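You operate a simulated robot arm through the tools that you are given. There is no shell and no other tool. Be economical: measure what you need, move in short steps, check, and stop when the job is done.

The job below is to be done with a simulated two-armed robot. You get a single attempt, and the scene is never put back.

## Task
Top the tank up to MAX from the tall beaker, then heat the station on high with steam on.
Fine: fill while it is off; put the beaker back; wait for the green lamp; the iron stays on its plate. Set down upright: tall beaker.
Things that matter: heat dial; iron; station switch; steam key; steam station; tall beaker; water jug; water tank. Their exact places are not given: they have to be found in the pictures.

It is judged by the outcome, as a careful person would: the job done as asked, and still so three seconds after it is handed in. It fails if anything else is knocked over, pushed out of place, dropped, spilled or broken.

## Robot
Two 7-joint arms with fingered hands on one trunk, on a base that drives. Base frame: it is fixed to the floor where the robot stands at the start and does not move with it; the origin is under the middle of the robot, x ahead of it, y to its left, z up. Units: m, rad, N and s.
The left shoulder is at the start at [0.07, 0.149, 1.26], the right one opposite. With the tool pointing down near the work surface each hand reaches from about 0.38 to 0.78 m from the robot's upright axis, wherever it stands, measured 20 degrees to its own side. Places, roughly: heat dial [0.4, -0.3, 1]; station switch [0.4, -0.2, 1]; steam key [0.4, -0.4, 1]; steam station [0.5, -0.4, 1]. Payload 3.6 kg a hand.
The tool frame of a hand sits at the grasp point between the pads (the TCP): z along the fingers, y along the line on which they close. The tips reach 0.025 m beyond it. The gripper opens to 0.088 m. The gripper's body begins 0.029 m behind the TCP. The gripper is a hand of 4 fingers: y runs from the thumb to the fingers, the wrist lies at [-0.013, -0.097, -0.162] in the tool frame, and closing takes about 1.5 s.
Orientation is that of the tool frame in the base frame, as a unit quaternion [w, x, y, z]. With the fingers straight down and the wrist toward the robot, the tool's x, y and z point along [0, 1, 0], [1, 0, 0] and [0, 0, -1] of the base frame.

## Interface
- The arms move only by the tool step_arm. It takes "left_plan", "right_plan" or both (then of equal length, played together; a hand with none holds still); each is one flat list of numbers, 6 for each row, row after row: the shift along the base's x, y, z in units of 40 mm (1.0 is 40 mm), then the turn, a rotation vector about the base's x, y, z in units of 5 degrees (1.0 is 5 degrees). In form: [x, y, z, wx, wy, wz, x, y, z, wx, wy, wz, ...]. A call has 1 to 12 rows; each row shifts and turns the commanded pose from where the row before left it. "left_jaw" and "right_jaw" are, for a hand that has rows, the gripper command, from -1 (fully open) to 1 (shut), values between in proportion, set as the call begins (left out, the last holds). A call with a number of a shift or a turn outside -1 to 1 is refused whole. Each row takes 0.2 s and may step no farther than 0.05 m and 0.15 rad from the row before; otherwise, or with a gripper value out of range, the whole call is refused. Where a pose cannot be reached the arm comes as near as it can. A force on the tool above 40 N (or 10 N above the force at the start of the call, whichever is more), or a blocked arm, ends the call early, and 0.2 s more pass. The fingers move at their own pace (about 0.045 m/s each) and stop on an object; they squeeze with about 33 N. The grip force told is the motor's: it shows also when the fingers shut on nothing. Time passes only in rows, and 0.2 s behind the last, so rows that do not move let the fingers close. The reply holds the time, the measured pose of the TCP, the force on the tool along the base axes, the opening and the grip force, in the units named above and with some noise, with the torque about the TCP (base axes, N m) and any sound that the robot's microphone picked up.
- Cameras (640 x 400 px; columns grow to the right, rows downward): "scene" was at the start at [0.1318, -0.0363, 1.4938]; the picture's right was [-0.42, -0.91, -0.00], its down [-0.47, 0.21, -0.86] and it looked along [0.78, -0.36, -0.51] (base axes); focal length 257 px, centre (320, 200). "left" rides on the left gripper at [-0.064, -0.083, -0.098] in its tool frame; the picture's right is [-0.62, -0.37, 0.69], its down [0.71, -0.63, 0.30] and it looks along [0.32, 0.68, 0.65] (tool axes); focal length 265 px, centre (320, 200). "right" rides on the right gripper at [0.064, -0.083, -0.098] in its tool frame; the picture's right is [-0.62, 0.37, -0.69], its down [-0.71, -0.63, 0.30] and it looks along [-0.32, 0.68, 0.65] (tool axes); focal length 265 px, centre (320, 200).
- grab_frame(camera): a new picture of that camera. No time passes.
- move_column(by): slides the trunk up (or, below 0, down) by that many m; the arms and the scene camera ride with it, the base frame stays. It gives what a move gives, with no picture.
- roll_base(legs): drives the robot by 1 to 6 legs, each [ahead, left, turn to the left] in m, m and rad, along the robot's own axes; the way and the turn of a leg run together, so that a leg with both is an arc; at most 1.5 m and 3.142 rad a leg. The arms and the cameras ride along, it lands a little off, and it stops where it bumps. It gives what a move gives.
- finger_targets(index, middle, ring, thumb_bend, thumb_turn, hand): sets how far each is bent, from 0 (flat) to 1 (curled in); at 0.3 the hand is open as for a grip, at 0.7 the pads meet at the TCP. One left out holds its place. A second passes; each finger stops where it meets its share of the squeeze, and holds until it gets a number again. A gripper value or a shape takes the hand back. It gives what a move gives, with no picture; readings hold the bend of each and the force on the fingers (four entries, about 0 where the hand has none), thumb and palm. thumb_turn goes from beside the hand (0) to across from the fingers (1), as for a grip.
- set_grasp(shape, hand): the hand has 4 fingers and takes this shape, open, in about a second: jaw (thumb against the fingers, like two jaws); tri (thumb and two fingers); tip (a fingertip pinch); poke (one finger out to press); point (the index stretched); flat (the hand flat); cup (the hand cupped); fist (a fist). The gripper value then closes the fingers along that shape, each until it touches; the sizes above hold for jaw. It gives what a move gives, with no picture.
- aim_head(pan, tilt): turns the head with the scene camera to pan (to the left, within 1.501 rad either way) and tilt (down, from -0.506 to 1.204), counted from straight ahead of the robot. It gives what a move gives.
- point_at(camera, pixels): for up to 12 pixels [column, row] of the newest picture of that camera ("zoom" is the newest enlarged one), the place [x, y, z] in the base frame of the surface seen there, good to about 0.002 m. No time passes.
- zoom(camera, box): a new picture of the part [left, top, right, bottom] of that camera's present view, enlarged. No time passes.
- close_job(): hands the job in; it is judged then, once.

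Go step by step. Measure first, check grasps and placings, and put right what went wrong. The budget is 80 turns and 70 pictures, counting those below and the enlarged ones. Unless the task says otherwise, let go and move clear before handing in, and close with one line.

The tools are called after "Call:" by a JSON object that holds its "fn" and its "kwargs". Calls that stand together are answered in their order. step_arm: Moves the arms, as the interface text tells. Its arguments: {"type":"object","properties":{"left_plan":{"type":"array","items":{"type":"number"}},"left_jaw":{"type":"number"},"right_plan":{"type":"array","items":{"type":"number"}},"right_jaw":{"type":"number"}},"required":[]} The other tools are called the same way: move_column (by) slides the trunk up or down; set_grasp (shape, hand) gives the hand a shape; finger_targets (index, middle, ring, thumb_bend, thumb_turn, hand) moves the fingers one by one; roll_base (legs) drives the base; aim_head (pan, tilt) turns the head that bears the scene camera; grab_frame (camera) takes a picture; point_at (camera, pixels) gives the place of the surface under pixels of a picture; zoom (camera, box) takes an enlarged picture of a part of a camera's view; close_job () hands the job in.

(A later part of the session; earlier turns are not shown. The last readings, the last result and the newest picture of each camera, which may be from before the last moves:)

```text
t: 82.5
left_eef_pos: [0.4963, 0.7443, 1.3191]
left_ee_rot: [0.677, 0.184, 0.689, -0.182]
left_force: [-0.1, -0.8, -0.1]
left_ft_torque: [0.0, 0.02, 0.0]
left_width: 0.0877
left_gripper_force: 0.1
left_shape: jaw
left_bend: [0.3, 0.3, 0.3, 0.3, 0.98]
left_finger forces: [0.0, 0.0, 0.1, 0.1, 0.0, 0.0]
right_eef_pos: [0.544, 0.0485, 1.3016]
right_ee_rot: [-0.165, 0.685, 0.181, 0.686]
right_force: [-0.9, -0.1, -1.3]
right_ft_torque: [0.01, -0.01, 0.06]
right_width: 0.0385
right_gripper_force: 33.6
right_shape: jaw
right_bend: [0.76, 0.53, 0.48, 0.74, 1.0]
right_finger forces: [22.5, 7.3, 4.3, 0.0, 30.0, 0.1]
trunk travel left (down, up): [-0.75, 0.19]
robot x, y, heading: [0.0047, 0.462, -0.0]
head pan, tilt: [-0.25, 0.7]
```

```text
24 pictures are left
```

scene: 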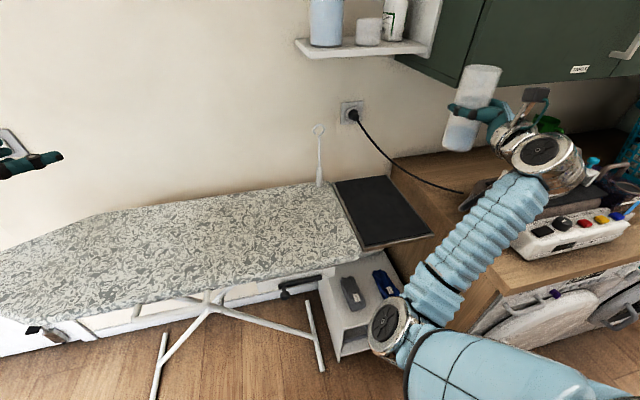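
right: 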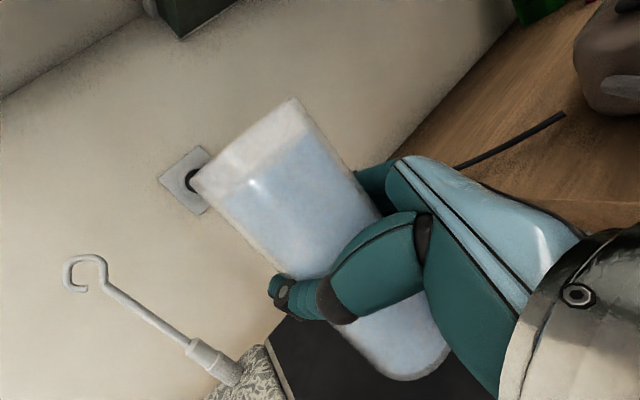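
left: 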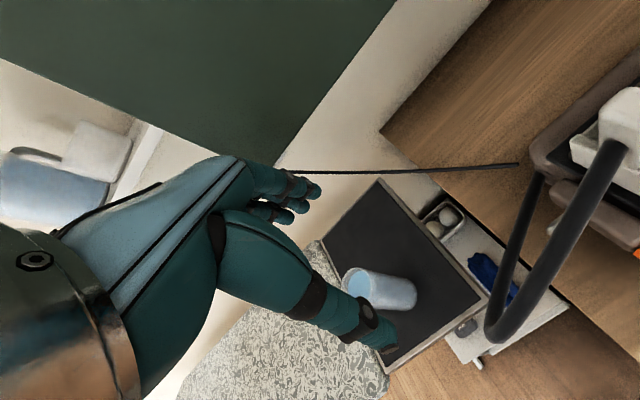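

The beaker is near the cart again, but the elbow now hangs differently, at (395,325). I'll measure it to be sure that descending is safe.

Call:
{"fn": "point_at", "kwargs": {"camera": "scene", "pixels": [[395, 325], [440, 290], [430, 350], [375, 330], [470, 85], [490, 68], [460, 140], [480, 140], [500, 70]]}}

Call:
{"fn": "step_arm", "kwargs": {"right_plan": [0.3, 0.3, -0.3, 0, 0, 0, 0.3, 0.3, -0.3, 0, 0, 0]}}

```text
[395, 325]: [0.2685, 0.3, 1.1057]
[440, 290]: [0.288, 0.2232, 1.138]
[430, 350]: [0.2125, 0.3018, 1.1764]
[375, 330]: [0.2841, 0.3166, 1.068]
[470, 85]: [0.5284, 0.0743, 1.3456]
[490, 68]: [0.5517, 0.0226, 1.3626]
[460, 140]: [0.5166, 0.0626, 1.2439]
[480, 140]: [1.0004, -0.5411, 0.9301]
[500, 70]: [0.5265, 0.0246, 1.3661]
```

```text
t: 83.3
left_eef_pos: [0.4974, 0.7429, 1.3184]
left_ee_rot: [0.675, 0.185, 0.691, -0.182]
left_force: [0.4, -0.2, -0.6]
left_ft_torque: [0.02, -0.01, 0.02]
left_width: 0.0877
left_gripper_force: 0.0
left_shape: jaw
left_bend: [0.3, 0.3, 0.3, 0.3, 0.98]
left_finger forces: [0.0, 0.0, 0.0, 0.0, 0.0, 0.0]
right_eef_pos: [0.5603, 0.0471, 1.2967]
right_ee_rot: [-0.133, 0.684, 0.18, 0.695]
right_force: [-0.9, 0.2, -0.9]
right_ft_torque: [0.01, 0.03, 0.02]
right_width: 0.0387
right_gripper_force: 33.2
right_shape: jaw
right_bend: [0.76, 0.53, 0.48, 0.74, 1.0]
right_finger forces: [22.7, 7.3, 4.3, 0.0, 30.0, 0.0]
trunk travel left (down, up): [-0.75, 0.19]
robot x, y, heading: [0.0048, 0.4633, -0.0]
head pan, tilt: [-0.25, 0.7]
stopped in row 2 (right hand): the arm was blocked; the commanded pose is now the measured one
```

The arm is at a wrist limit and drifts toward fingers-forward. The beaker is round, so I can yaw the hand about 18° toward straight ahead while keeping the beaker upright.

Call:
{"fn": "step_arm", "kwargs": {"right_plan": [0, 0.1, 0, 0.185, 0.06, -0.775, 0, 0.1, 0, 0.185, 0.06, -0.775, 0, 0.1, 0, 0.185, 0.06, -0.775, 0, 0.1, 0, 0.185, 0.06, -0.775]}}

```text
t: 84.2
left_eef_pos: [0.4975, 0.7436, 1.3185]
left_ee_rot: [0.676, 0.183, 0.69, -0.182]
left_force: [0.1, 0.4, 0.1]
left_ft_torque: [0.01, -0.02, 0.02]
left_width: 0.0874
left_gripper_force: 0.1
left_shape: jaw
left_bend: [0.3, 0.3, 0.3, 0.3, 0.98]
left_finger forces: [0.1, 0.0, 0.1, 0.0, 0.0, 0.0]
right_eef_pos: [0.5337, 0.0113, 1.3355]
right_ee_rot: [0.01, 0.7, 0.086, 0.709]
right_force: [0.6, -1.0, -1.0]
right_ft_torque: [-0.03, -0.02, -0.01]
right_width: 0.0384
right_gripper_force: 33.1
right_shape: jaw
right_bend: [0.76, 0.53, 0.48, 0.74, 1.0]
right_finger forces: [22.8, 7.1, 4.0, 0.0, 30.0, 0.0]
trunk travel left (down, up): [-0.75, 0.19]
robot x, y, heading: [0.0059, 0.4636, -0.001]
head pan, tilt: [-0.25, 0.7]
stopped in row 4 (right hand): the arm was blocked; the commanded pose is now the measured one
```

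The elbow has wrapped inward. I'll unwind by rotating back toward the fingers-down start pose, stopping at a beaker tilt of about 60°. That is safe because the remaining water settled at 79°.

Call:
{"fn": "step_arm", "kwargs": {"right_plan": [-0.2, -0.05, 0, -0.594, 0.6125, 0.5214, -0.2, -0.05, 0, -0.594, 0.6125, 0.5214, -0.2, -0.05, 0, -0.594, 0.6125, 0.5214, -0.2, -0.05, 0, -0.594, 0.6125, 0.5214, -0.2, -0.05, 0, -0.594, 0.6125, 0.5214, -0.2, -0.05, 0, -0.594, 0.6125, 0.5214]}}

```text
t: 85.6
left_eef_pos: [0.4959, 0.7422, 1.3188]
left_ee_rot: [0.676, 0.184, 0.69, -0.182]
left_force: [-0.1, 0.1, -1.0]
left_ft_torque: [-0.01, 0.0, 0.0]
left_width: 0.0877
left_gripper_force: 0.0
left_shape: jaw
left_bend: [0.3, 0.3, 0.3, 0.3, 0.98]
left_finger forces: [0.0, 0.1, 0.0, 0.0, 0.0, 0.0]
right_eef_pos: [0.4868, 0.0018, 1.3338]
right_ee_rot: [0.004, 0.775, 0.289, 0.562]
right_force: [0.4, -0.9, -1.3]
right_ft_torque: [0.05, -0.01, 0.0]
right_width: 0.0383
right_gripper_force: 32.6
right_shape: jaw
right_bend: [0.76, 0.54, 0.49, 0.75, 1.0]
right_finger forces: [23.4, 6.6, 4.4, 0.0, 30.2, 0.0]
trunk travel left (down, up): [-0.75, 0.19]
robot x, y, heading: [0.009, 0.4657, -0.004]
head pan, tilt: [-0.25, 0.7]
```

That tracked well. I'll continue unwinding.

Call:
{"fn": "step_arm", "kwargs": {"right_plan": [-0.2, -0.05, 0, -0.594, 0.6125, 0.5214, -0.2, -0.05, 0, -0.594, 0.6125, 0.5214, -0.2, -0.05, 0, -0.594, 0.6125, 0.5214, -0.2, -0.05, 0, -0.594, 0.6125, 0.5214, -0.2, -0.05, 0, -0.594, 0.6125, 0.5214, -0.2, -0.05, 0, -0.594, 0.6125, 0.5214, -0.2, -0.05, 0, -0.594, 0.6125, 0.5214]}}

Call:
{"fn": "grab_frame", "kwargs": {"camera": "scene"}}

```text
t: 87.2
left_eef_pos: [0.4975, 0.7431, 1.3179]
left_ee_rot: [0.676, 0.184, 0.69, -0.183]
left_force: [-0.4, -0.7, -0.1]
left_ft_torque: [0.01, 0.02, -0.01]
left_width: 0.0877
left_gripper_force: 0.0
left_shape: jaw
left_bend: [0.3, 0.3, 0.3, 0.3, 0.98]
left_finger forces: [0.0, 0.0, 0.0, 0.0, 0.0, 0.1]
right_eef_pos: [0.4295, -0.0127, 1.3332]
right_ee_rot: [0.0, 0.796, 0.498, 0.342]
right_force: [0.3, 0.3, -0.6]
right_ft_torque: [0.03, 0.0, 0.02]
right_width: 0.0381
right_gripper_force: 32.6
right_shape: jaw
right_bend: [0.76, 0.54, 0.49, 0.75, 1.0]
right_finger forces: [23.8, 6.5, 4.4, 0.0, 31.5, 0.1]
trunk travel left (down, up): [-0.75, 0.19]
robot x, y, heading: [0.0076, 0.4661, -0.002]
head pan, tilt: [-0.25, 0.7]
```

```text
23 pictures are left
```

scene: 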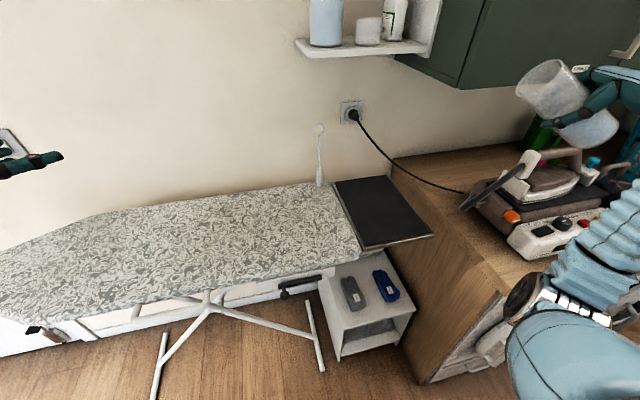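

The elbow has swung back outward (now at (515,300)), matching the earlier good pose. I'll redo the known-good rotation to upright.

Call:
{"fn": "step_arm", "kwargs": {"right_plan": [0.147, 0.172, -0.115, 0.849, -0.439, -0.264, 0.147, 0.172, -0.115, 0.849, -0.439, -0.264, 0.147, 0.172, -0.115, 0.849, -0.439, -0.264, 0.147, 0.172, -0.115, 0.849, -0.439, -0.264, 0.147, 0.172, -0.115, 0.849, -0.439, -0.264, 0.147, 0.172, -0.115, 0.849, -0.439, -0.264, 0.147, 0.172, -0.115, 0.849, -0.439, -0.264, 0.147, 0.172, -0.115, 0.849, -0.439, -0.264, 0.147, 0.172, -0.115, 0.849, -0.439, -0.264, 0.147, 0.172, -0.115, 0.849, -0.439, -0.264, 0.147, 0.172, -0.115, 0.849, -0.439, -0.264, 0.147, 0.172, -0.115, 0.849, -0.439, -0.264]}}

Call:
{"fn": "step_arm", "kwargs": {"right_plan": [0.25, 0, 0, 0, 0, 0, 0.25, 0, 0, 0, 0, 0]}}

Call:
{"fn": "grab_frame", "kwargs": {"camera": "scene"}}

```text
t: 89.8
left_eef_pos: [0.499, 0.7443, 1.3174]
left_ee_rot: [0.676, 0.184, 0.69, -0.181]
left_force: [-0.1, 0.8, -0.5]
left_ft_torque: [-0.01, 0.0, -0.02]
left_width: 0.0876
left_gripper_force: 0.0
left_shape: jaw
left_bend: [0.3, 0.3, 0.3, 0.3, 0.98]
left_finger forces: [0.0, 0.1, 0.0, 0.1, 0.0, 0.0]
right_eef_pos: [0.5011, 0.0702, 1.2791]
right_ee_rot: [-0.181, 0.683, 0.181, 0.684]
right_force: [0.2, 0.5, -1.7]
right_ft_torque: [0.01, -0.01, -0.03]
right_width: 0.0379
right_gripper_force: 33.0
right_shape: jaw
right_bend: [0.76, 0.54, 0.5, 0.75, 1.0]
right_finger forces: [24.3, 6.4, 4.3, 0.0, 35.0, 0.1]
trunk travel left (down, up): [-0.75, 0.19]
robot x, y, heading: [0.0074, 0.4633, 0.005]
head pan, tilt: [-0.25, 0.7]
```

```text
t: 90.4
left_eef_pos: [0.4981, 0.7438, 1.3172]
left_ee_rot: [0.676, 0.185, 0.69, -0.182]
left_force: [-0.1, 0.2, 0.3]
left_ft_torque: [0.01, -0.02, 0.01]
left_width: 0.0877
left_gripper_force: 0.0
left_shape: jaw
left_bend: [0.3, 0.3, 0.3, 0.3, 0.98]
left_finger forces: [0.0, 0.0, 0.0, 0.1, 0.1, 0.0]
right_eef_pos: [0.5232, 0.0688, 1.2779]
right_ee_rot: [-0.182, 0.683, 0.181, 0.684]
right_force: [0.4, 0.8, -1.5]
right_ft_torque: [-0.02, -0.02, 0.0]
right_width: 0.0382
right_gripper_force: 33.3
right_shape: jaw
right_bend: [0.76, 0.54, 0.5, 0.75, 1.0]
right_finger forces: [24.4, 6.5, 4.4, 0.0, 35.2, 0.0]
trunk travel left (down, up): [-0.75, 0.19]
robot x, y, heading: [0.0051, 0.4677, 0.001]
head pan, tilt: [-0.25, 0.7]
```

```text
22 pictures are left
```

scene: 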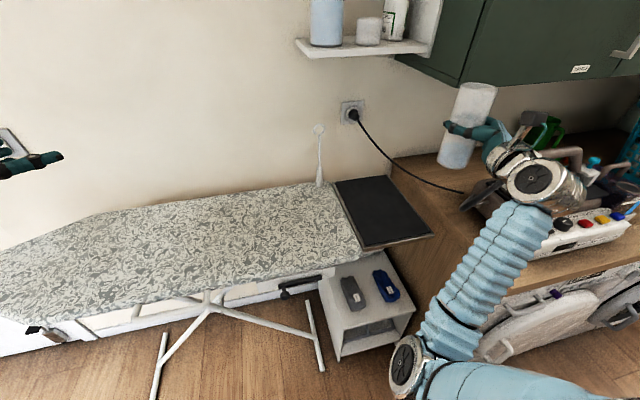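

The upright pose is exact again. I'll check the beaker's tilt in the hand before placing.

Call:
{"fn": "zoom", "kwargs": {"camera": "scene", "box": [420, 70, 520, 180]}}

Call:
{"fn": "point_at", "kwargs": {"camera": "scene", "pixels": [[459, 88], [465, 92], [472, 93], [480, 94], [488, 94], [440, 155], [445, 160], [452, 164], [458, 165], [466, 165]]}}

```text
3.64 times, centred on (470, 125) of scene
```

zoom: 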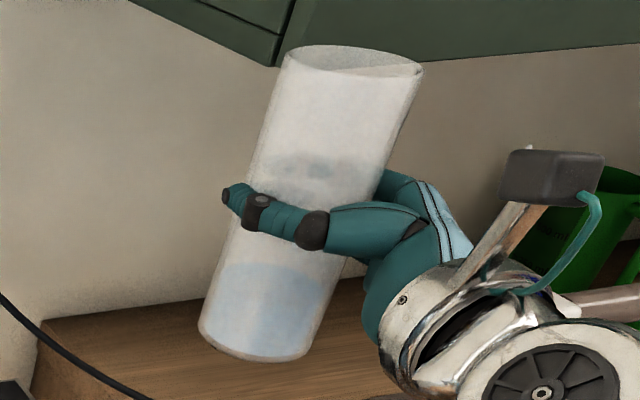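

```text
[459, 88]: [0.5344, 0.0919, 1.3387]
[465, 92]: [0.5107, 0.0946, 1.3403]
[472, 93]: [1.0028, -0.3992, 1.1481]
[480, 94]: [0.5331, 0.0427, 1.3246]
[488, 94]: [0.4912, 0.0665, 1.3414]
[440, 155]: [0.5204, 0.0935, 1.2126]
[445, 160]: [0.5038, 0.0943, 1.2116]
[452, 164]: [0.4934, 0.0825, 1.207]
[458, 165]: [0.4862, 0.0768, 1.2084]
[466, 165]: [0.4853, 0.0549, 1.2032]
```

The beaker leans about 3° toward +x in the hand. I'll correct that and descend to about 7 cm above the original spot.

Call:
{"fn": "step_arm", "kwargs": {"right_plan": [0.2, 0.055, 0, 0, -0.3, 0, 0.4, 0.055, -0.5, 0, -0.3, 0, 0.47, 0.055, -0.85, 0, 0, 0, 0.47, 0.055, -0.85, 0, 0, 0, 0.47, 0.055, -0.85, 0, 0, 0, 0.47, 0.055, -0.85, 0, 0, 0, 0.45, 0.055, -0.85, 0, 0, 0, 0.44, 0.055, -0.85, 0, 0, 0]}}

```text
t: 92.2
left_eef_pos: [0.4987, 0.7423, 1.3183]
left_ee_rot: [0.676, 0.184, 0.69, -0.182]
left_force: [0.1, -0.6, 0.4]
left_ft_torque: [-0.02, 0.0, -0.01]
left_width: 0.0876
left_gripper_force: 0.1
left_shape: jaw
left_bend: [0.3, 0.3, 0.3, 0.3, 0.98]
left_finger forces: [0.1, 0.0, 0.0, 0.1, 0.0, 0.1]
right_eef_pos: [0.6571, 0.0861, 1.0523]
right_ee_rot: [-0.177, 0.666, 0.185, 0.701]
right_force: [0.0, 0.4, -1.5]
right_ft_torque: [-0.02, -0.01, -0.01]
right_width: 0.0378
right_gripper_force: 32.9
right_shape: jaw
right_bend: [0.76, 0.54, 0.5, 0.75, 1.0]
right_finger forces: [24.3, 6.5, 4.6, 0.1, 35.9, 0.1]
trunk travel left (down, up): [-0.75, 0.19]
robot x, y, heading: [0.0026, 0.465, -0.003]
head pan, tilt: [-0.25, 0.7]
```

Right above the spot at (0.657,0.086,1.052). I'll lower to just above contact, then in fine steps.

Call:
{"fn": "step_arm", "kwargs": {"right_plan": [0, 0, -0.7, 0, 0, 0, 0, 0, -0.5, 0, 0, 0, 0, 0, -0.3, 0, 0, 0, 0, 0, 0, 0, 0, 0]}}

Call:
{"fn": "zoom", "kwargs": {"camera": "scene", "box": [340, 130, 480, 260]}}

```text
t: 93.2
left_eef_pos: [0.497, 0.7405, 1.3188]
left_ee_rot: [0.676, 0.185, 0.69, -0.181]
left_force: [-0.4, -0.3, -0.1]
left_ft_torque: [0.0, -0.02, 0.04]
left_width: 0.0876
left_gripper_force: 0.1
left_shape: jaw
left_bend: [0.3, 0.3, 0.3, 0.3, 0.98]
left_finger forces: [0.0, 0.0, 0.1, 0.0, 0.0, 0.0]
right_eef_pos: [0.6552, 0.0865, 0.9936]
right_ee_rot: [-0.178, 0.664, 0.185, 0.702]
right_force: [-0.2, -0.6, -0.7]
right_ft_torque: [0.0, 0.0, -0.01]
right_width: 0.038
right_gripper_force: 32.7
right_shape: jaw
right_bend: [0.76, 0.54, 0.5, 0.75, 1.0]
right_finger forces: [24.1, 6.4, 4.5, 0.0, 36.0, 0.1]
trunk travel left (down, up): [-0.75, 0.19]
robot x, y, heading: [0.0051, 0.4649, -0.005]
head pan, tilt: [-0.25, 0.7]
```

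```text
3.08 times, centred on (410, 195) of scene
```

zoom: 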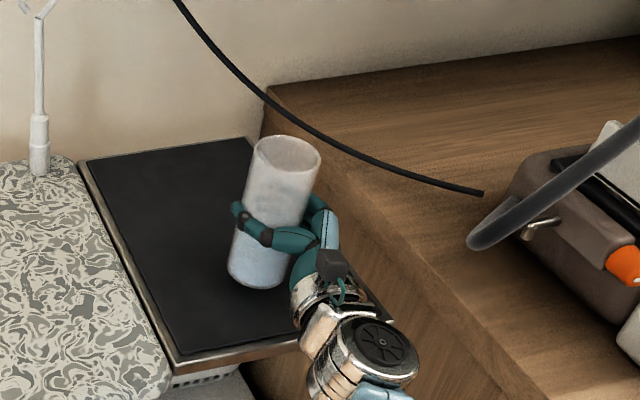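

Call:
{"fn": "step_arm", "kwargs": {"right_plan": [0, 0, -0.08, 0, 0, 0, 0, 0, -0.08, 0, 0, 0, 0, 0, -0.06, 0, 0, 0, 0, 0, 0, 0, 0, 0]}}

```text
t: 94.2
left_eef_pos: [0.4983, 0.7438, 1.3184]
left_ee_rot: [0.675, 0.184, 0.691, -0.182]
left_force: [0.1, 0.2, 0.2]
left_ft_torque: [0.01, 0.03, 0.01]
left_width: 0.0875
left_gripper_force: 0.1
left_shape: jaw
left_bend: [0.3, 0.3, 0.3, 0.3, 0.98]
left_finger forces: [0.0, 0.1, 0.0, 0.1, 0.1, 0.0]
right_eef_pos: [0.6558, 0.0879, 0.9865]
right_ee_rot: [-0.178, 0.665, 0.186, 0.701]
right_force: [-0.5, 0.2, -1.8]
right_ft_torque: [0.03, -0.02, 0.0]
right_width: 0.0379
right_gripper_force: 33.1
right_shape: jaw
right_bend: [0.76, 0.54, 0.5, 0.75, 1.0]
right_finger forces: [24.2, 6.3, 4.6, 0.0, 36.2, 0.0]
trunk travel left (down, up): [-0.75, 0.19]
robot x, y, heading: [0.0052, 0.4586, -0.004]
head pan, tilt: [-0.25, 0.7]
```

Call:
{"fn": "step_arm", "kwargs": {"right_plan": [0, 0, -0.06, 0, 0, 0, 0, 0, -0.06, 0, 0, 0, 0, 0, 0, 0, 0, 0]}}

```text
t: 95.0
left_eef_pos: [0.4972, 0.7437, 1.3184]
left_ee_rot: [0.676, 0.185, 0.69, -0.181]
left_force: [-0.2, 1.1, 0.2]
left_ft_torque: [-0.02, 0.01, -0.02]
left_width: 0.0878
left_gripper_force: 0.1
left_shape: jaw
left_bend: [0.3, 0.3, 0.3, 0.3, 0.98]
left_finger forces: [0.0, 0.1, 0.1, 0.1, 0.0, 0.0]
right_eef_pos: [0.6566, 0.0866, 0.9828]
right_ee_rot: [-0.177, 0.664, 0.186, 0.703]
right_force: [1.8, 0.5, 4.5]
right_ft_torque: [-0.04, -0.04, 0.03]
right_width: 0.0381
right_gripper_force: 33.4
right_shape: jaw
right_bend: [0.76, 0.54, 0.5, 0.75, 1.0]
right_finger forces: [24.8, 6.7, 4.5, 0.0, 36.5, 0.0]
trunk travel left (down, up): [-0.75, 0.19]
robot x, y, heading: [0.006, 0.468, -0.003]
head pan, tilt: [-0.25, 0.7]
```

It's in contact (Fz 4.5 N), so I'll open the hand and check.

Call:
{"fn": "step_arm", "kwargs": {"right_plan": [0, 0, 0, 0, 0, 0, 0, 0, 0, 0, 0, 0, 0, 0, 0, 0, 0, 0, 0, 0, 0, 0, 0, 0, 0, 0, 0, 0, 0, 0, 0, 0, 0, 0, 0, 0, 0, 0, 0, 0, 0, 0, 0, 0, 0, 0, 0, 0], "right_jaw": -1}}

Call:
{"fn": "zoom", "kwargs": {"camera": "scene", "box": [360, 150, 460, 250]}}

```text
t: 96.8
left_eef_pos: [0.4978, 0.7432, 1.318]
left_ee_rot: [0.676, 0.184, 0.69, -0.181]
left_force: [0.5, 0.2, -0.5]
left_ft_torque: [-0.01, 0.01, 0.0]
left_width: 0.0878
left_gripper_force: 0.1
left_shape: jaw
left_bend: [0.3, 0.3, 0.3, 0.3, 0.98]
left_finger forces: [0.0, 0.0, 0.0, 0.1, 0.0, 0.0]
right_eef_pos: [0.6564, 0.0877, 0.9807]
right_ee_rot: [-0.177, 0.665, 0.185, 0.702]
right_force: [0.8, -0.6, 0.7]
right_ft_torque: [-0.03, 0.01, 0.0]
right_width: 0.0874
right_gripper_force: 0.0
right_shape: jaw
right_bend: [0.3, 0.3, 0.3, 0.3, 0.98]
right_finger forces: [0.0, 0.1, 0.0, 0.1, 0.0, 0.0]
trunk travel left (down, up): [-0.75, 0.19]
robot x, y, heading: [0.0036, 0.4633, 0.0]
head pan, tilt: [-0.25, 0.7]
```

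```text
4.00 times, centred on (410, 200) of scene
```

zoom: 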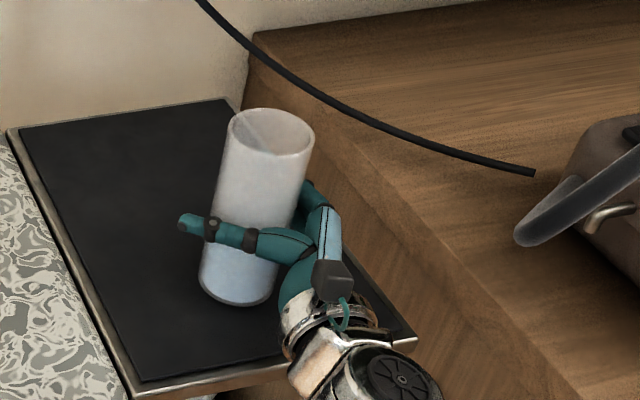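

The beaker stands upright and free. I'll retract along the fingers, then go up.

Call:
{"fn": "step_arm", "kwargs": {"right_plan": [-0.3, -0.172, 0, 0, 0, 0, -0.487, -0.281, 0, 0, 0, 0, -0.487, -0.281, 0, 0, 0, 0, -0.487, -0.281, 0, 0, 0, 0, -0.5, 0.15, 0, 0, 0, 0, -0.5, 0.3, 0, 0, 0, 0, 0, 0, 0.9, 0, 0, 0, 0, 0, 0.9, 0, 0, 0, 0, 0, 0.9, 0, 0, 0, 0, 0, 0.9, 0, 0, 0, 0, 0, 0.9, 0, 0, 0, 0, 0, 0.9, 0, 0, 0]}}

Call:
{"fn": "grab_frame", "kwargs": {"camera": "scene"}}

```text
t: 99.4
left_eef_pos: [0.4979, 0.744, 1.3178]
left_ee_rot: [0.675, 0.185, 0.69, -0.182]
left_force: [0.3, 0.0, 0.1]
left_ft_torque: [0.01, 0.01, -0.05]
left_width: 0.0877
left_gripper_force: 0.0
left_shape: jaw
left_bend: [0.3, 0.3, 0.3, 0.3, 0.98]
left_finger forces: [0.0, 0.0, 0.0, 0.0, 0.0, 0.0]
right_eef_pos: [0.5452, 0.0643, 1.1977]
right_ee_rot: [-0.177, 0.665, 0.185, 0.701]
right_force: [-0.1, 0.4, 0.0]
right_ft_torque: [0.0, 0.04, -0.01]
right_width: 0.0877
right_gripper_force: 0.1
right_shape: jaw
right_bend: [0.3, 0.3, 0.3, 0.3, 0.98]
right_finger forces: [0.0, 0.0, 0.0, 0.0, 0.0, 0.0]
trunk travel left (down, up): [-0.75, 0.19]
robot x, y, heading: [0.0015, 0.4671, 0.001]
head pan, tilt: [-0.25, 0.7]
```

```text
18 pictures are left
```

scene: 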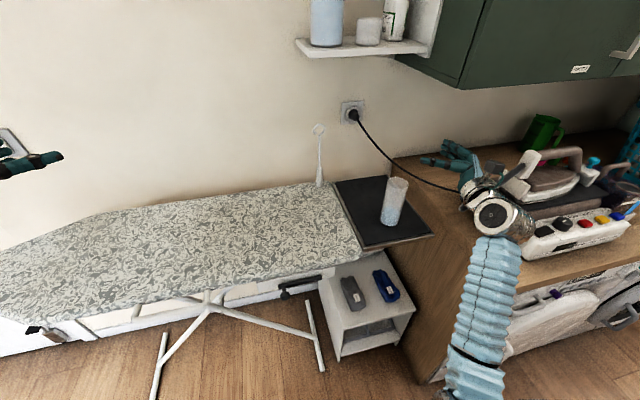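

The beaker is back in place at (393,200). Now I'll bring the right hand back to fingers-down while rising, then drive to the station.

Call:
{"fn": "step_arm", "kwargs": {"right_plan": [-0.11, -0.1, 0.25, -0.7497, 0.4487, 0.409, -0.11, -0.1, 0.25, -0.7497, 0.4487, 0.409, -0.11, -0.1, 0.25, -0.7497, 0.4487, 0.409, -0.11, -0.1, 0.25, -0.7497, 0.4487, 0.409, -0.11, -0.1, 0.25, -0.7497, 0.4487, 0.409, -0.11, -0.1, 0.25, -0.7497, 0.4487, 0.409, -0.11, -0.1, 0.25, -0.7497, 0.4487, 0.409, -0.11, -0.1, 0.25, -0.7497, 0.4487, 0.409, -0.11, -0.1, 0.25, -0.7497, 0.4487, 0.409, -0.11, -0.1, 0.25, -0.7497, 0.4487, 0.409, -0.11, -0.1, 0.25, -0.7497, 0.4487, 0.409]}}

Call:
{"fn": "step_arm", "kwargs": {"right_plan": [-0.11, 0, 0, -0.7497, 0.4487, 0.409, -0.11, 0, 0, -0.7497, 0.4487, 0.409, -0.11, 0, 0, -0.7497, 0.4487, 0.409, -0.11, 0, 0, -0.7497, 0.4487, 0.409, -0.11, 0, 0, -0.7497, 0.4487, 0.409, -0.11, 0, 0, -0.7497, 0.4487, 0.409, -0.11, 0, 0, -0.7497, 0.4487, 0.409, -0.11, 0, 0, -0.7497, 0.4487, 0.409, -0.11, 0, 0, -0.7497, 0.4487, 0.409, -0.11, 0, 0, -0.7497, 0.4487, 0.409, -0.11, 0, 0, -0.7497, 0.4487, 0.409]}}

Call:
{"fn": "roll_base", "kwargs": {"legs": [[-0.06, -0.28, 0], [0, -0.28, 0]]}}

Call:
{"fn": "set_grasp", "kwargs": {"shape": "poke", "hand": "right"}}

Call:
{"fn": "aim_head", "kwargs": {"pan": -0.4, "tilt": 0.8}}

Call:
{"fn": "grab_frame", "kwargs": {"camera": "scene"}}

```text
t: 101.8
left_eef_pos: [0.4976, 0.7432, 1.3178]
left_ee_rot: [0.676, 0.184, 0.69, -0.182]
left_force: [-0.2, 0.4, -0.1]
left_ft_torque: [0.0, -0.01, -0.01]
left_width: 0.0877
left_gripper_force: 0.1
left_shape: jaw
left_bend: [0.3, 0.3, 0.3, 0.3, 0.98]
left_finger forces: [0.1, 0.0, 0.1, 0.1, 0.1, 0.0]
right_eef_pos: [0.4968, 0.0218, 1.3078]
right_ee_rot: [-0.099, 0.766, 0.499, 0.392]
right_force: [0.4, -0.8, -0.6]
right_ft_torque: [-0.03, -0.06, 0.0]
right_width: 0.0877
right_gripper_force: 0.0
right_shape: jaw
right_bend: [0.3, 0.3, 0.3, 0.3, 0.98]
right_finger forces: [0.1, 0.0, 0.1, 0.1, 0.0, 0.0]
trunk travel left (down, up): [-0.75, 0.19]
robot x, y, heading: [0.0062, 0.4616, -0.004]
head pan, tilt: [-0.25, 0.7]
```

```text
t: 104.2
left_eef_pos: [0.4967, 0.7439, 1.3175]
left_ee_rot: [0.675, 0.184, 0.69, -0.182]
left_force: [0.6, -0.2, 0.0]
left_ft_torque: [-0.01, 0.04, 0.03]
left_width: 0.0877
left_gripper_force: 0.1
left_shape: jaw
left_bend: [0.3, 0.3, 0.3, 0.3, 0.98]
left_finger forces: [0.0, 0.1, 0.0, 0.0, 0.0, 0.1]
right_eef_pos: [0.4482, 0.0203, 1.3065]
right_ee_rot: [0.0, 0.708, 0.706, -0.001]
right_force: [-0.3, 0.0, -0.5]
right_ft_torque: [0.0, 0.01, 0.01]
right_width: 0.0876
right_gripper_force: 0.1
right_shape: jaw
right_bend: [0.3, 0.3, 0.3, 0.3, 0.98]
right_finger forces: [0.0, 0.0, 0.1, 0.1, 0.1, 0.0]
trunk travel left (down, up): [-0.75, 0.19]
robot x, y, heading: [0.0049, 0.4642, 0.0]
head pan, tilt: [-0.25, 0.7]
```

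```text
t: 112.1
left_eef_pos: [0.436, 0.185, 1.3182]
left_ee_rot: [0.675, 0.186, 0.69, -0.184]
left_force: [0.2, 0.3, -0.8]
left_ft_torque: [0.0, 0.0, 0.03]
left_width: 0.0877
left_gripper_force: 0.0
left_shape: jaw
left_bend: [0.3, 0.3, 0.3, 0.3, 0.98]
left_finger forces: [0.0, 0.0, 0.0, 0.1, 0.0, 0.1]
right_eef_pos: [0.3845, -0.5373, 1.3064]
right_ee_rot: [0.0, 0.711, 0.704, 0.0]
right_force: [0.3, -0.3, -0.3]
right_ft_torque: [0.01, -0.02, -0.02]
right_width: 0.0876
right_gripper_force: 0.1
right_shape: jaw
right_bend: [0.3, 0.3, 0.3, 0.3, 0.98]
right_finger forces: [0.0, 0.0, 0.0, 0.0, 0.1, 0.1]
trunk travel left (down, up): [-0.75, 0.19]
robot x, y, heading: [-0.0579, -0.0952, -0.009]
head pan, tilt: [-0.25, 0.7]
```

```text
t: 113.0
left_eef_pos: [0.4358, 0.1844, 1.3183]
left_ee_rot: [0.675, 0.186, 0.69, -0.184]
left_force: [0.4, 0.1, -0.7]
left_ft_torque: [-0.01, 0.0, 0.0]
left_width: 0.0875
left_gripper_force: 0.0
left_shape: jaw
left_bend: [0.3, 0.3, 0.3, 0.3, 0.98]
left_finger forces: [0.0, 0.0, 0.0, 0.1, 0.0, 0.0]
right_eef_pos: [0.3833, -0.5375, 1.3068]
right_ee_rot: [0.0, 0.71, 0.704, 0.001]
right_force: [-0.8, 0.2, -0.4]
right_ft_torque: [-0.02, -0.01, -0.02]
right_width: 0.0001
right_gripper_force: 0.1
right_shape: poke
right_bend: [0.7, 0.7, 0.99, 1.0, 1.0]
right_finger forces: [0.0, 0.1, 0.1, 0.1, 0.0, 0.0]
trunk travel left (down, up): [-0.75, 0.19]
robot x, y, heading: [-0.0602, -0.095, -0.006]
head pan, tilt: [-0.25, 0.7]
```

```text
t: 113.7
left_eef_pos: [0.4362, 0.184, 1.3183]
left_ee_rot: [0.675, 0.187, 0.69, -0.183]
left_force: [0.6, -0.3, 0.0]
left_ft_torque: [-0.04, -0.02, 0.0]
left_width: 0.0879
left_gripper_force: 0.1
left_shape: jaw
left_bend: [0.3, 0.3, 0.3, 0.3, 0.98]
left_finger forces: [0.0, 0.0, 0.0, 0.0, 0.0, 0.0]
right_eef_pos: [0.3839, -0.5385, 1.3062]
right_ee_rot: [0.0, 0.71, 0.704, 0.0]
right_force: [0.0, -0.6, -0.4]
right_ft_torque: [0.03, -0.03, 0.0]
right_width: 0.0002
right_gripper_force: 0.0
right_shape: poke
right_bend: [0.7, 0.7, 0.99, 1.0, 1.0]
right_finger forces: [0.0, 0.0, 0.0, 0.0, 0.0, 0.0]
trunk travel left (down, up): [-0.75, 0.19]
robot x, y, heading: [-0.0558, -0.0928, -0.013]
head pan, tilt: [-0.4, 0.799]
```

```text
17 pictures are left
```

scene: 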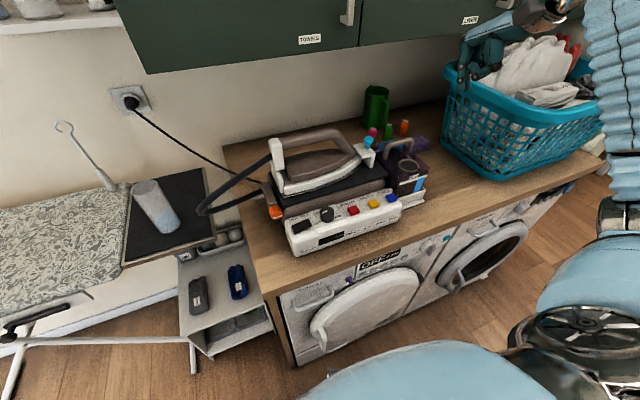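

The view is clear. I'll zoom in on the control panel and measure the switch, dial and steam key.

Call:
{"fn": "zoom", "kwargs": {"camera": "scene", "box": [280, 180, 410, 260]}}

Call:
{"fn": "point_at", "kwargs": {"camera": "scene", "pixels": [[297, 226], [302, 226], [307, 224], [327, 213], [352, 210], [374, 204], [391, 198], [315, 235], [340, 232]]}}

```text
4.92 times, centred on (345, 220) of scene
```

zoom: 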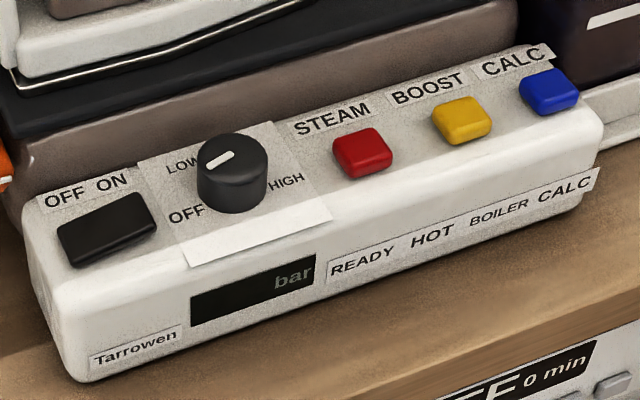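

```text
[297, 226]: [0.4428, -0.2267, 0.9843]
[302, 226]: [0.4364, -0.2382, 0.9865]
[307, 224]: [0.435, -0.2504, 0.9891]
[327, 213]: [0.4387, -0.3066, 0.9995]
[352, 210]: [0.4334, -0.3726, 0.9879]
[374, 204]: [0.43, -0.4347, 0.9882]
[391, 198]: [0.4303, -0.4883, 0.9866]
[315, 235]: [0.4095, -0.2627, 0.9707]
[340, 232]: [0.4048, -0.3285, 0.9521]
```

Call:
{"fn": "point_at", "kwargs": {"camera": "zoom", "pixels": [[187, 214], [182, 166], [287, 182], [208, 166], [231, 153], [202, 160], [266, 150], [235, 134], [236, 178], [108, 228], [362, 152], [237, 205]]}}

```text
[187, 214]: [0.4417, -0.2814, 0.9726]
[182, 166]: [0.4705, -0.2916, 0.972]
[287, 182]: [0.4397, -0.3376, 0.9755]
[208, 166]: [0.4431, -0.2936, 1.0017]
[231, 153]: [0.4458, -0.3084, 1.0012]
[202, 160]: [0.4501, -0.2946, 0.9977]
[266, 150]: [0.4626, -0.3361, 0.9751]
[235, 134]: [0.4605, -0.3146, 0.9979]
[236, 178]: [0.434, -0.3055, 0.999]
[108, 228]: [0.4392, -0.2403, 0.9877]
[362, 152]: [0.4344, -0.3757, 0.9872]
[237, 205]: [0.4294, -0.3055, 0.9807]
```

The dial centre is about (0.447,-0.309), with the pointer at OFF (100°) and HIGH at about −104°, so it needs roughly 200° clockwise. The switch's ON side is near (0.436,-0.251,0.989). I'll check the wall behind the panel and move the poking finger above the switch.

Call:
{"fn": "point_at", "kwargs": {"camera": "zoom", "pixels": [[100, 165], [100, 150], [320, 95], [230, 115], [230, 95], [230, 75], [400, 75], [300, 45], [130, 215], [150, 212]]}}

Call:
{"fn": "step_arm", "kwargs": {"right_plan": [0.15, 0.89, 0, 0, 0, 0, 0.15, 0.89, 0, 0, 0, 0, 0.15, 0.89, 0, 0, 0, 0, 0.15, 0.89, 0, 0, 0, 0, 0.15, 0.89, 0, 0, 0, 0, 0.15, 0.89, 0, 0, 0, 0, 0.15, 0.89, 0, 0, 0, 0, 0.15, 0.89, 0, 0, 0, 0, 0.05, 0, -0.9, 0, 0, 0, 0.05, 0, -0.9, 0, 0, 0, 0, 0, -0.9, 0, 0, 0, 0, 0, -0.9, 0, 0, 0]}}

Call:
{"fn": "step_arm", "kwargs": {"right_plan": [0, 0, -0.8, 0, 0, 0, 0, 0, -0.8, 0, 0, 0]}}

Call:
{"fn": "grab_frame", "kwargs": {"camera": "right"}}

Call:
{"fn": "zoom", "kwargs": {"camera": "scene", "box": [250, 130, 410, 260]}}

```text
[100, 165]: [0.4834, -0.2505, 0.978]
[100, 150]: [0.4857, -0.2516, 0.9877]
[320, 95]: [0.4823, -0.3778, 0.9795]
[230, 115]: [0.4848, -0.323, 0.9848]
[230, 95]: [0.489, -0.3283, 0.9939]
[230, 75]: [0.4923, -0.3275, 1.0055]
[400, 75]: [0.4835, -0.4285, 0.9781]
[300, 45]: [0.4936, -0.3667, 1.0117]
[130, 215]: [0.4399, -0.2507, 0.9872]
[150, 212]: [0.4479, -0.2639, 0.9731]
```

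```text
t: 116.3
left_eef_pos: [0.4364, 0.1824, 1.3178]
left_ee_rot: [0.675, 0.187, 0.689, -0.183]
left_force: [0.5, -0.9, -0.3]
left_ft_torque: [-0.02, -0.02, 0.01]
left_width: 0.0879
left_gripper_force: 0.1
left_shape: jaw
left_bend: [0.3, 0.3, 0.3, 0.3, 0.98]
left_finger forces: [0.0, 0.0, 0.0, 0.0, 0.0, 0.0]
right_eef_pos: [0.4345, -0.2528, 1.1617]
right_ee_rot: [0.0, 0.71, 0.704, 0.001]
right_force: [0.2, 0.4, -0.6]
right_ft_torque: [0.0, -0.01, -0.01]
right_width: 0.0
right_gripper_force: 0.0
right_shape: poke
right_bend: [0.7, 0.7, 0.99, 1.0, 1.0]
right_finger forces: [0.0, 0.1, 0.1, 0.0, 0.0, 0.0]
trunk travel left (down, up): [-0.75, 0.19]
robot x, y, heading: [-0.0556, -0.0914, -0.011]
head pan, tilt: [-0.4, 0.799]
```

```text
t: 116.9
left_eef_pos: [0.4356, 0.183, 1.3187]
left_ee_rot: [0.675, 0.187, 0.69, -0.183]
left_force: [-0.2, 0.0, 0.6]
left_ft_torque: [0.01, -0.03, 0.01]
left_width: 0.0876
left_gripper_force: 0.1
left_shape: jaw
left_bend: [0.3, 0.3, 0.3, 0.3, 0.98]
left_finger forces: [0.0, 0.0, 0.1, 0.1, 0.0, 0.1]
right_eef_pos: [0.4357, -0.2535, 1.0973]
right_ee_rot: [0.0, 0.71, 0.705, 0.0]
right_force: [-0.1, -0.3, 0.8]
right_ft_torque: [0.01, 0.02, 0.0]
right_width: 0.0
right_gripper_force: 0.2
right_shape: poke
right_bend: [0.7, 0.7, 0.99, 1.0, 1.0]
right_finger forces: [0.0, 0.1, 0.0, 0.0, 0.1, 0.0]
trunk travel left (down, up): [-0.75, 0.19]
robot x, y, heading: [-0.0594, -0.0959, -0.007]
head pan, tilt: [-0.4, 0.799]
```

```text
15 pictures are left
```

right: 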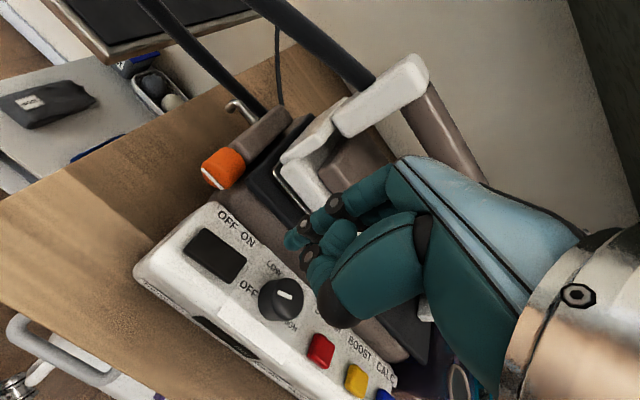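

```text
3.08 times, centred on (330, 195) of scene
```

zoom: 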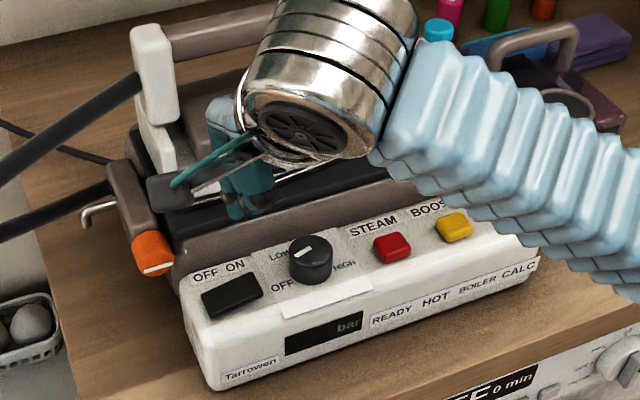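

Call:
{"fn": "point_at", "kwargs": {"camera": "zoom", "pixels": [[234, 213], [232, 205], [262, 205], [258, 212], [245, 180], [170, 190], [215, 130]]}}

Call:
{"fn": "point_at", "kwargs": {"camera": "right", "pixels": [[290, 240], [305, 255], [318, 270], [330, 205], [345, 310], [335, 240]]}}

```text
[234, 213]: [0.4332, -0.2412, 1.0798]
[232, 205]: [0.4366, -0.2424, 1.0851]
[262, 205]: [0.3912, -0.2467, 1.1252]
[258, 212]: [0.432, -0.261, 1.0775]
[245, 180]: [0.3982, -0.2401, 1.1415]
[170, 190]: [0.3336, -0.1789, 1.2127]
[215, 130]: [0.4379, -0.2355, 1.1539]
```

```text
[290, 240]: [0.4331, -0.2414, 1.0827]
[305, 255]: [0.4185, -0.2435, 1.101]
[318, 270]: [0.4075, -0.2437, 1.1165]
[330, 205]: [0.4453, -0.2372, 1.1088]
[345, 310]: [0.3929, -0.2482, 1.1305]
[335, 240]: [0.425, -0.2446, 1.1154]
```

Two fingertips stick out at y≈-0.2415 and -0.261. I'll curl the middle finger so only one presses, then see which tip remains.

Call:
{"fn": "finger_targets", "kwargs": {"hand": "right", "index": 0.7, "middle": 1.0, "ring": 1.0, "thumb_bend": 1.0, "thumb_turn": 0.3}}

Call:
{"fn": "zoom", "kwargs": {"camera": "scene", "box": [280, 160, 360, 210]}}

```text
t: 117.9
left_eef_pos: [0.4369, 0.1862, 1.3177]
left_ee_rot: [0.675, 0.186, 0.69, -0.184]
left_force: [-0.3, 0.1, 0.1]
left_ft_torque: [-0.04, -0.02, -0.01]
left_width: 0.0875
left_gripper_force: 0.2
left_shape: jaw
left_bend: [0.3, 0.3, 0.3, 0.3, 0.98]
left_finger forces: [0.1, 0.1, 0.0, 0.0, 0.1, 0.0]
right_eef_pos: [0.4365, -0.2525, 1.0985]
right_ee_rot: [-0.001, 0.71, 0.704, 0.0]
right_force: [-0.4, 0.3, -0.3]
right_ft_torque: [-0.01, 0.02, 0.04]
right_width: 0.0392
right_gripper_force: 0.0
right_shape: fingers
right_bend: [0.7, 1.0, 1.0, 1.0, 0.31]
right_finger forces: [0.0, 0.1, 0.0, 0.1, 0.0, 0.0]
trunk travel left (down, up): [-0.75, 0.19]
robot x, y, heading: [-0.0574, -0.0932, -0.008]
head pan, tilt: [-0.4, 0.799]
```

```text
8.00 times, centred on (320, 185) of scene
```

zoom: 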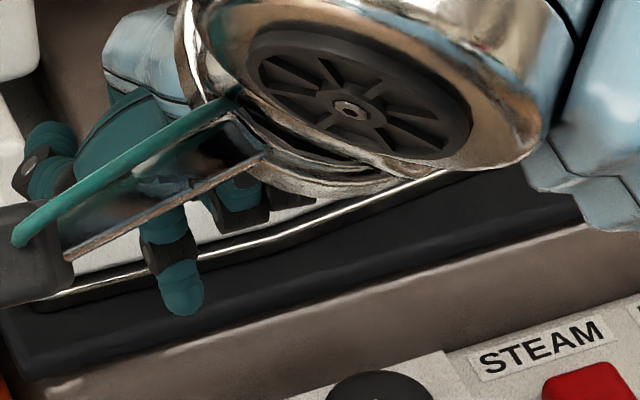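

Call:
{"fn": "point_at", "kwargs": {"camera": "zoom", "pixels": [[182, 308], [182, 295], [170, 300], [195, 300], [45, 190], [25, 170], [240, 215]]}}

```text
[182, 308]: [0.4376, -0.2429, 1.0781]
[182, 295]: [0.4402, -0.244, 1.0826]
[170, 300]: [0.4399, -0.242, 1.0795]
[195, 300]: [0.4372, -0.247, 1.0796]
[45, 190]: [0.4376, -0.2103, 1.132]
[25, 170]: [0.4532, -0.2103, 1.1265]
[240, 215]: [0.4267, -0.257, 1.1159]
```

The index tip sits at TCP+(0.005,0.009,-0.024). I'll align over the ON end of the rocker (y≈-0.252) and press down in small steps.

Call:
{"fn": "step_arm", "kwargs": {"right_plan": [-0.08, -0.21, 0, 0, 0, 0, 0, 0, -0.65, 0, 0, 0, 0, 0, -0.65, 0, 0, 0, 0, 0, -0.65, 0, 0, 0, 0, 0, -0.1, 0, 0, 0, 0, 0, -0.1, 0, 0, 0, 0, 0, -0.1, 0, 0, 0]}}

```text
t: 119.5
left_eef_pos: [0.4348, 0.184, 1.3196]
left_ee_rot: [0.676, 0.186, 0.689, -0.183]
left_force: [-0.1, -0.8, 0.3]
left_ft_torque: [0.01, 0.0, 0.0]
left_width: 0.0877
left_gripper_force: 0.1
left_shape: jaw
left_bend: [0.3, 0.3, 0.3, 0.3, 0.98]
left_finger forces: [0.1, 0.0, 0.0, 0.0, 0.0, 0.0]
right_eef_pos: [0.4339, -0.2618, 1.0108]
right_ee_rot: [0.001, 0.71, 0.704, 0.002]
right_force: [1.0, -0.1, 4.7]
right_ft_torque: [0.05, -0.06, 0.0]
right_width: 0.039
right_gripper_force: 2.7
right_shape: fingers
right_bend: [0.7, 1.0, 1.0, 1.0, 0.31]
right_finger forces: [4.8, 0.0, 0.0, 0.1, 0.0, 0.1]
trunk travel left (down, up): [-0.75, 0.19]
robot x, y, heading: [-0.0548, -0.0927, -0.005]
head pan, tilt: [-0.4, 0.799]
```

Contact at 4.7 N, so I'll press a little further.

Call:
{"fn": "step_arm", "kwargs": {"right_plan": [0, 0, -0.08, 0, 0, 0, 0, 0, -0.08, 0, 0, 0, 0, 0, -0.08, 0, 0, 0]}}

```text
t: 120.3
left_eef_pos: [0.4367, 0.1856, 1.3169]
left_ee_rot: [0.675, 0.186, 0.69, -0.184]
left_force: [0.6, -0.4, 0.0]
left_ft_torque: [0.0, -0.02, -0.05]
left_width: 0.0881
left_gripper_force: 0.0
left_shape: jaw
left_bend: [0.3, 0.3, 0.3, 0.3, 0.98]
left_finger forces: [0.0, 0.0, 0.0, 0.0, 0.1, 0.0]
right_eef_pos: [0.4371, -0.2623, 1.009]
right_ee_rot: [0.009, 0.711, 0.703, 0.011]
right_force: [-0.1, 0.7, 10.6]
right_ft_torque: [0.12, 0.0, -0.04]
right_width: 0.0406
right_gripper_force: 5.3
right_shape: fingers
right_bend: [0.71, 1.0, 1.0, 1.0, 0.31]
right_finger forces: [10.1, 0.0, 0.1, 0.0, 0.0, 0.1]
trunk travel left (down, up): [-0.75, 0.19]
robot x, y, heading: [-0.0555, -0.0924, -0.008]
head pan, tilt: [-0.4, 0.799]
stopped in row 3 (right hand): the force on the tool passed its limit at 41 N (the readings are from after the stop); the commanded pose is now the measured one
```

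It was pressed hard (41 N peak). I'll lift up and check the switch.

Call:
{"fn": "step_arm", "kwargs": {"right_plan": [0, 0, 0.5, 0, 0, 0, 0, 0, 0.9, 0, 0, 0, -0.3, -0.3, 0.9, 0, 0, 0]}}

Call:
{"fn": "zoom", "kwargs": {"camera": "scene", "box": [280, 180, 410, 260]}}

```text
t: 121.1
left_eef_pos: [0.4349, 0.1838, 1.3182]
left_ee_rot: [0.675, 0.186, 0.69, -0.183]
left_force: [-0.5, -0.7, -0.2]
left_ft_torque: [0.02, -0.04, 0.04]
left_width: 0.0878
left_gripper_force: 0.1
left_shape: jaw
left_bend: [0.3, 0.3, 0.3, 0.3, 0.98]
left_finger forces: [0.0, 0.1, 0.0, 0.0, 0.0, 0.0]
right_eef_pos: [0.4237, -0.2759, 1.0974]
right_ee_rot: [0.005, 0.711, 0.703, 0.009]
right_force: [-0.1, -0.7, 0.0]
right_ft_torque: [-0.01, 0.0, 0.01]
right_width: 0.0391
right_gripper_force: 0.1
right_shape: fingers
right_bend: [0.7, 1.0, 1.0, 1.0, 0.31]
right_finger forces: [0.1, 0.1, 0.0, 0.1, 0.0, 0.0]
trunk travel left (down, up): [-0.75, 0.19]
robot x, y, heading: [-0.056, -0.0947, -0.009]
head pan, tilt: [-0.4, 0.799]
```

```text
4.92 times, centred on (345, 220) of scene
```

zoom: 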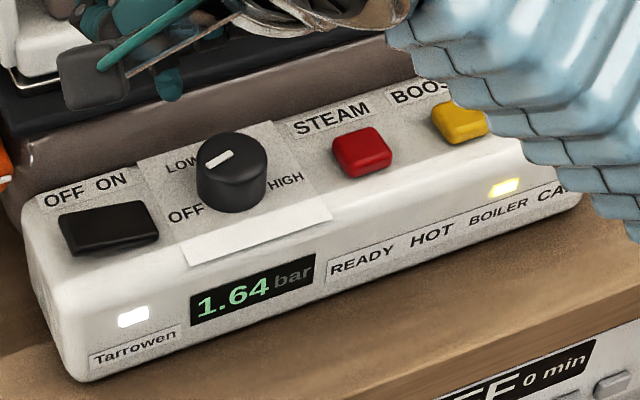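

The switch is ON (display 1.64 bar, boiler lamp lit). Next is the red steam key at (0.434,-0.376) with the same finger.

Call:
{"fn": "step_arm", "kwargs": {"right_plan": [0.05, -0.91, 0, 0, 0, 0, 0.05, -0.91, 0, 0, 0, 0, 0.04, -0.9, 0, 0, 0, 0, 0, 0, -0.62, 0, 0, 0, 0, 0, -0.62, 0, 0, 0, 0, 0, -0.62, 0, 0, 0, 0, 0, -0.1, 0, 0, 0, 0, 0, -0.1, 0, 0, 0, 0, 0, -0.1, 0, 0, 0]}}

```text
t: 123.1
left_eef_pos: [0.4355, 0.1842, 1.3189]
left_ee_rot: [0.675, 0.186, 0.69, -0.183]
left_force: [0.3, -0.1, -0.1]
left_ft_torque: [0.01, 0.0, -0.01]
left_width: 0.0876
left_gripper_force: 0.1
left_shape: jaw
left_bend: [0.3, 0.3, 0.3, 0.3, 0.98]
left_finger forces: [0.0, 0.1, 0.1, 0.1, 0.1, 0.1]
right_eef_pos: [0.43, -0.3839, 1.0106]
right_ee_rot: [0.007, 0.712, 0.702, 0.009]
right_force: [-0.1, -0.3, 0.2]
right_ft_torque: [0.0, 0.02, 0.03]
right_width: 0.0391
right_gripper_force: 0.2
right_shape: fingers
right_bend: [0.7, 1.0, 1.0, 1.0, 0.31]
right_finger forces: [0.5, 0.0, 0.1, 0.0, 0.0, 0.0]
trunk travel left (down, up): [-0.75, 0.19]
robot x, y, heading: [-0.0578, -0.0929, -0.008]
head pan, tilt: [-0.4, 0.799]
```

Call:
{"fn": "step_arm", "kwargs": {"right_plan": [0, 0, -0.06, 0, 0, 0, 0, 0, -0.06, 0, 0, 0]}}

```text
t: 123.7
left_eef_pos: [0.4351, 0.1848, 1.3197]
left_ee_rot: [0.676, 0.186, 0.689, -0.184]
left_force: [0.1, 0.9, -0.2]
left_ft_torque: [-0.01, 0.02, -0.05]
left_width: 0.0878
left_gripper_force: 0.0
left_shape: jaw
left_bend: [0.3, 0.3, 0.3, 0.3, 0.98]
left_finger forces: [0.1, 0.0, 0.0, 0.1, 0.0, 0.1]
right_eef_pos: [0.4296, -0.3839, 1.0073]
right_ee_rot: [0.007, 0.711, 0.703, 0.01]
right_force: [0.1, 0.9, 3.9]
right_ft_torque: [0.03, -0.03, 0.02]
right_width: 0.0394
right_gripper_force: 1.1
right_shape: fingers
right_bend: [0.7, 1.0, 1.0, 1.0, 0.31]
right_finger forces: [3.4, 0.1, 0.0, 0.0, 0.0, 0.0]
trunk travel left (down, up): [-0.75, 0.19]
robot x, y, heading: [-0.0573, -0.092, -0.007]
head pan, tilt: [-0.4, 0.799]
heard: click
```

A click came at 3.9 N. I'll lift and check the lamps.

Call:
{"fn": "step_arm", "kwargs": {"right_plan": [0, 0, 0.5, 0, 0, 0, 0, 0, 0.9, 0, 0, 0, -0.2, 0.6, 0.9, 0, 0, 0, 0, 0.6, 0.5, 0, 0, 0]}}

Call:
{"fn": "set_grasp", "kwargs": {"hand": "right", "shape": "jaw"}}

Call:
{"fn": "zoom", "kwargs": {"camera": "scene", "box": [280, 180, 410, 260]}}

```text
t: 124.7
left_eef_pos: [0.4377, 0.1855, 1.3172]
left_ee_rot: [0.675, 0.186, 0.69, -0.184]
left_force: [0.1, 0.4, 0.4]
left_ft_torque: [0.01, 0.0, 0.01]
left_width: 0.0879
left_gripper_force: 0.1
left_shape: jaw
left_bend: [0.3, 0.3, 0.3, 0.3, 0.98]
left_finger forces: [0.0, 0.0, 0.0, 0.1, 0.0, 0.1]
right_eef_pos: [0.4225, -0.3341, 1.1214]
right_ee_rot: [0.006, 0.711, 0.703, 0.009]
right_force: [-0.4, -0.1, -0.7]
right_ft_torque: [0.02, -0.02, 0.05]
right_width: 0.0389
right_gripper_force: 0.0
right_shape: fingers
right_bend: [0.7, 1.0, 1.0, 1.0, 0.31]
right_finger forces: [0.1, 0.0, 0.0, 0.1, 0.0, 0.1]
trunk travel left (down, up): [-0.75, 0.19]
robot x, y, heading: [-0.0572, -0.093, -0.011]
head pan, tilt: [-0.4, 0.799]
```

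```text
t: 125.6
left_eef_pos: [0.4359, 0.1846, 1.319]
left_ee_rot: [0.675, 0.186, 0.69, -0.184]
left_force: [-0.2, -1.0, -0.3]
left_ft_torque: [-0.04, 0.01, 0.03]
left_width: 0.0877
left_gripper_force: 0.1
left_shape: jaw
left_bend: [0.3, 0.3, 0.3, 0.3, 0.98]
left_finger forces: [0.1, 0.0, 0.1, 0.1, 0.0, 0.1]
right_eef_pos: [0.4235, -0.3347, 1.1198]
right_ee_rot: [0.007, 0.711, 0.703, 0.01]
right_force: [0.3, 0.4, 0.9]
right_ft_torque: [-0.03, 0.02, 0.02]
right_width: 0.0876
right_gripper_force: 0.1
right_shape: jaw
right_bend: [0.3, 0.3, 0.3, 0.3, 0.97]
right_finger forces: [0.1, 0.1, 0.0, 0.0, 0.0, 0.1]
trunk travel left (down, up): [-0.75, 0.19]
robot x, y, heading: [-0.0606, -0.0941, -0.007]
head pan, tilt: [-0.4, 0.799]
```

```text
4.92 times, centred on (345, 220) of scene
```

zoom: 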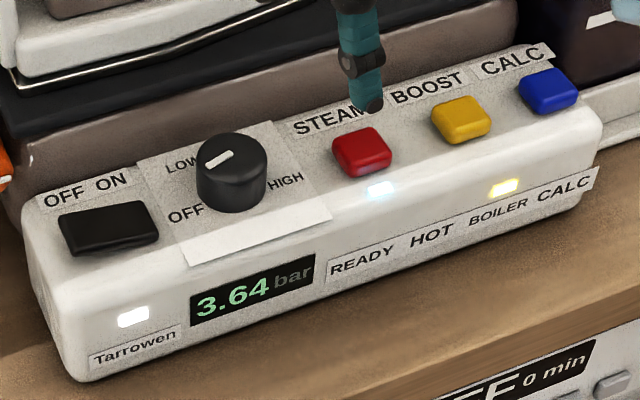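

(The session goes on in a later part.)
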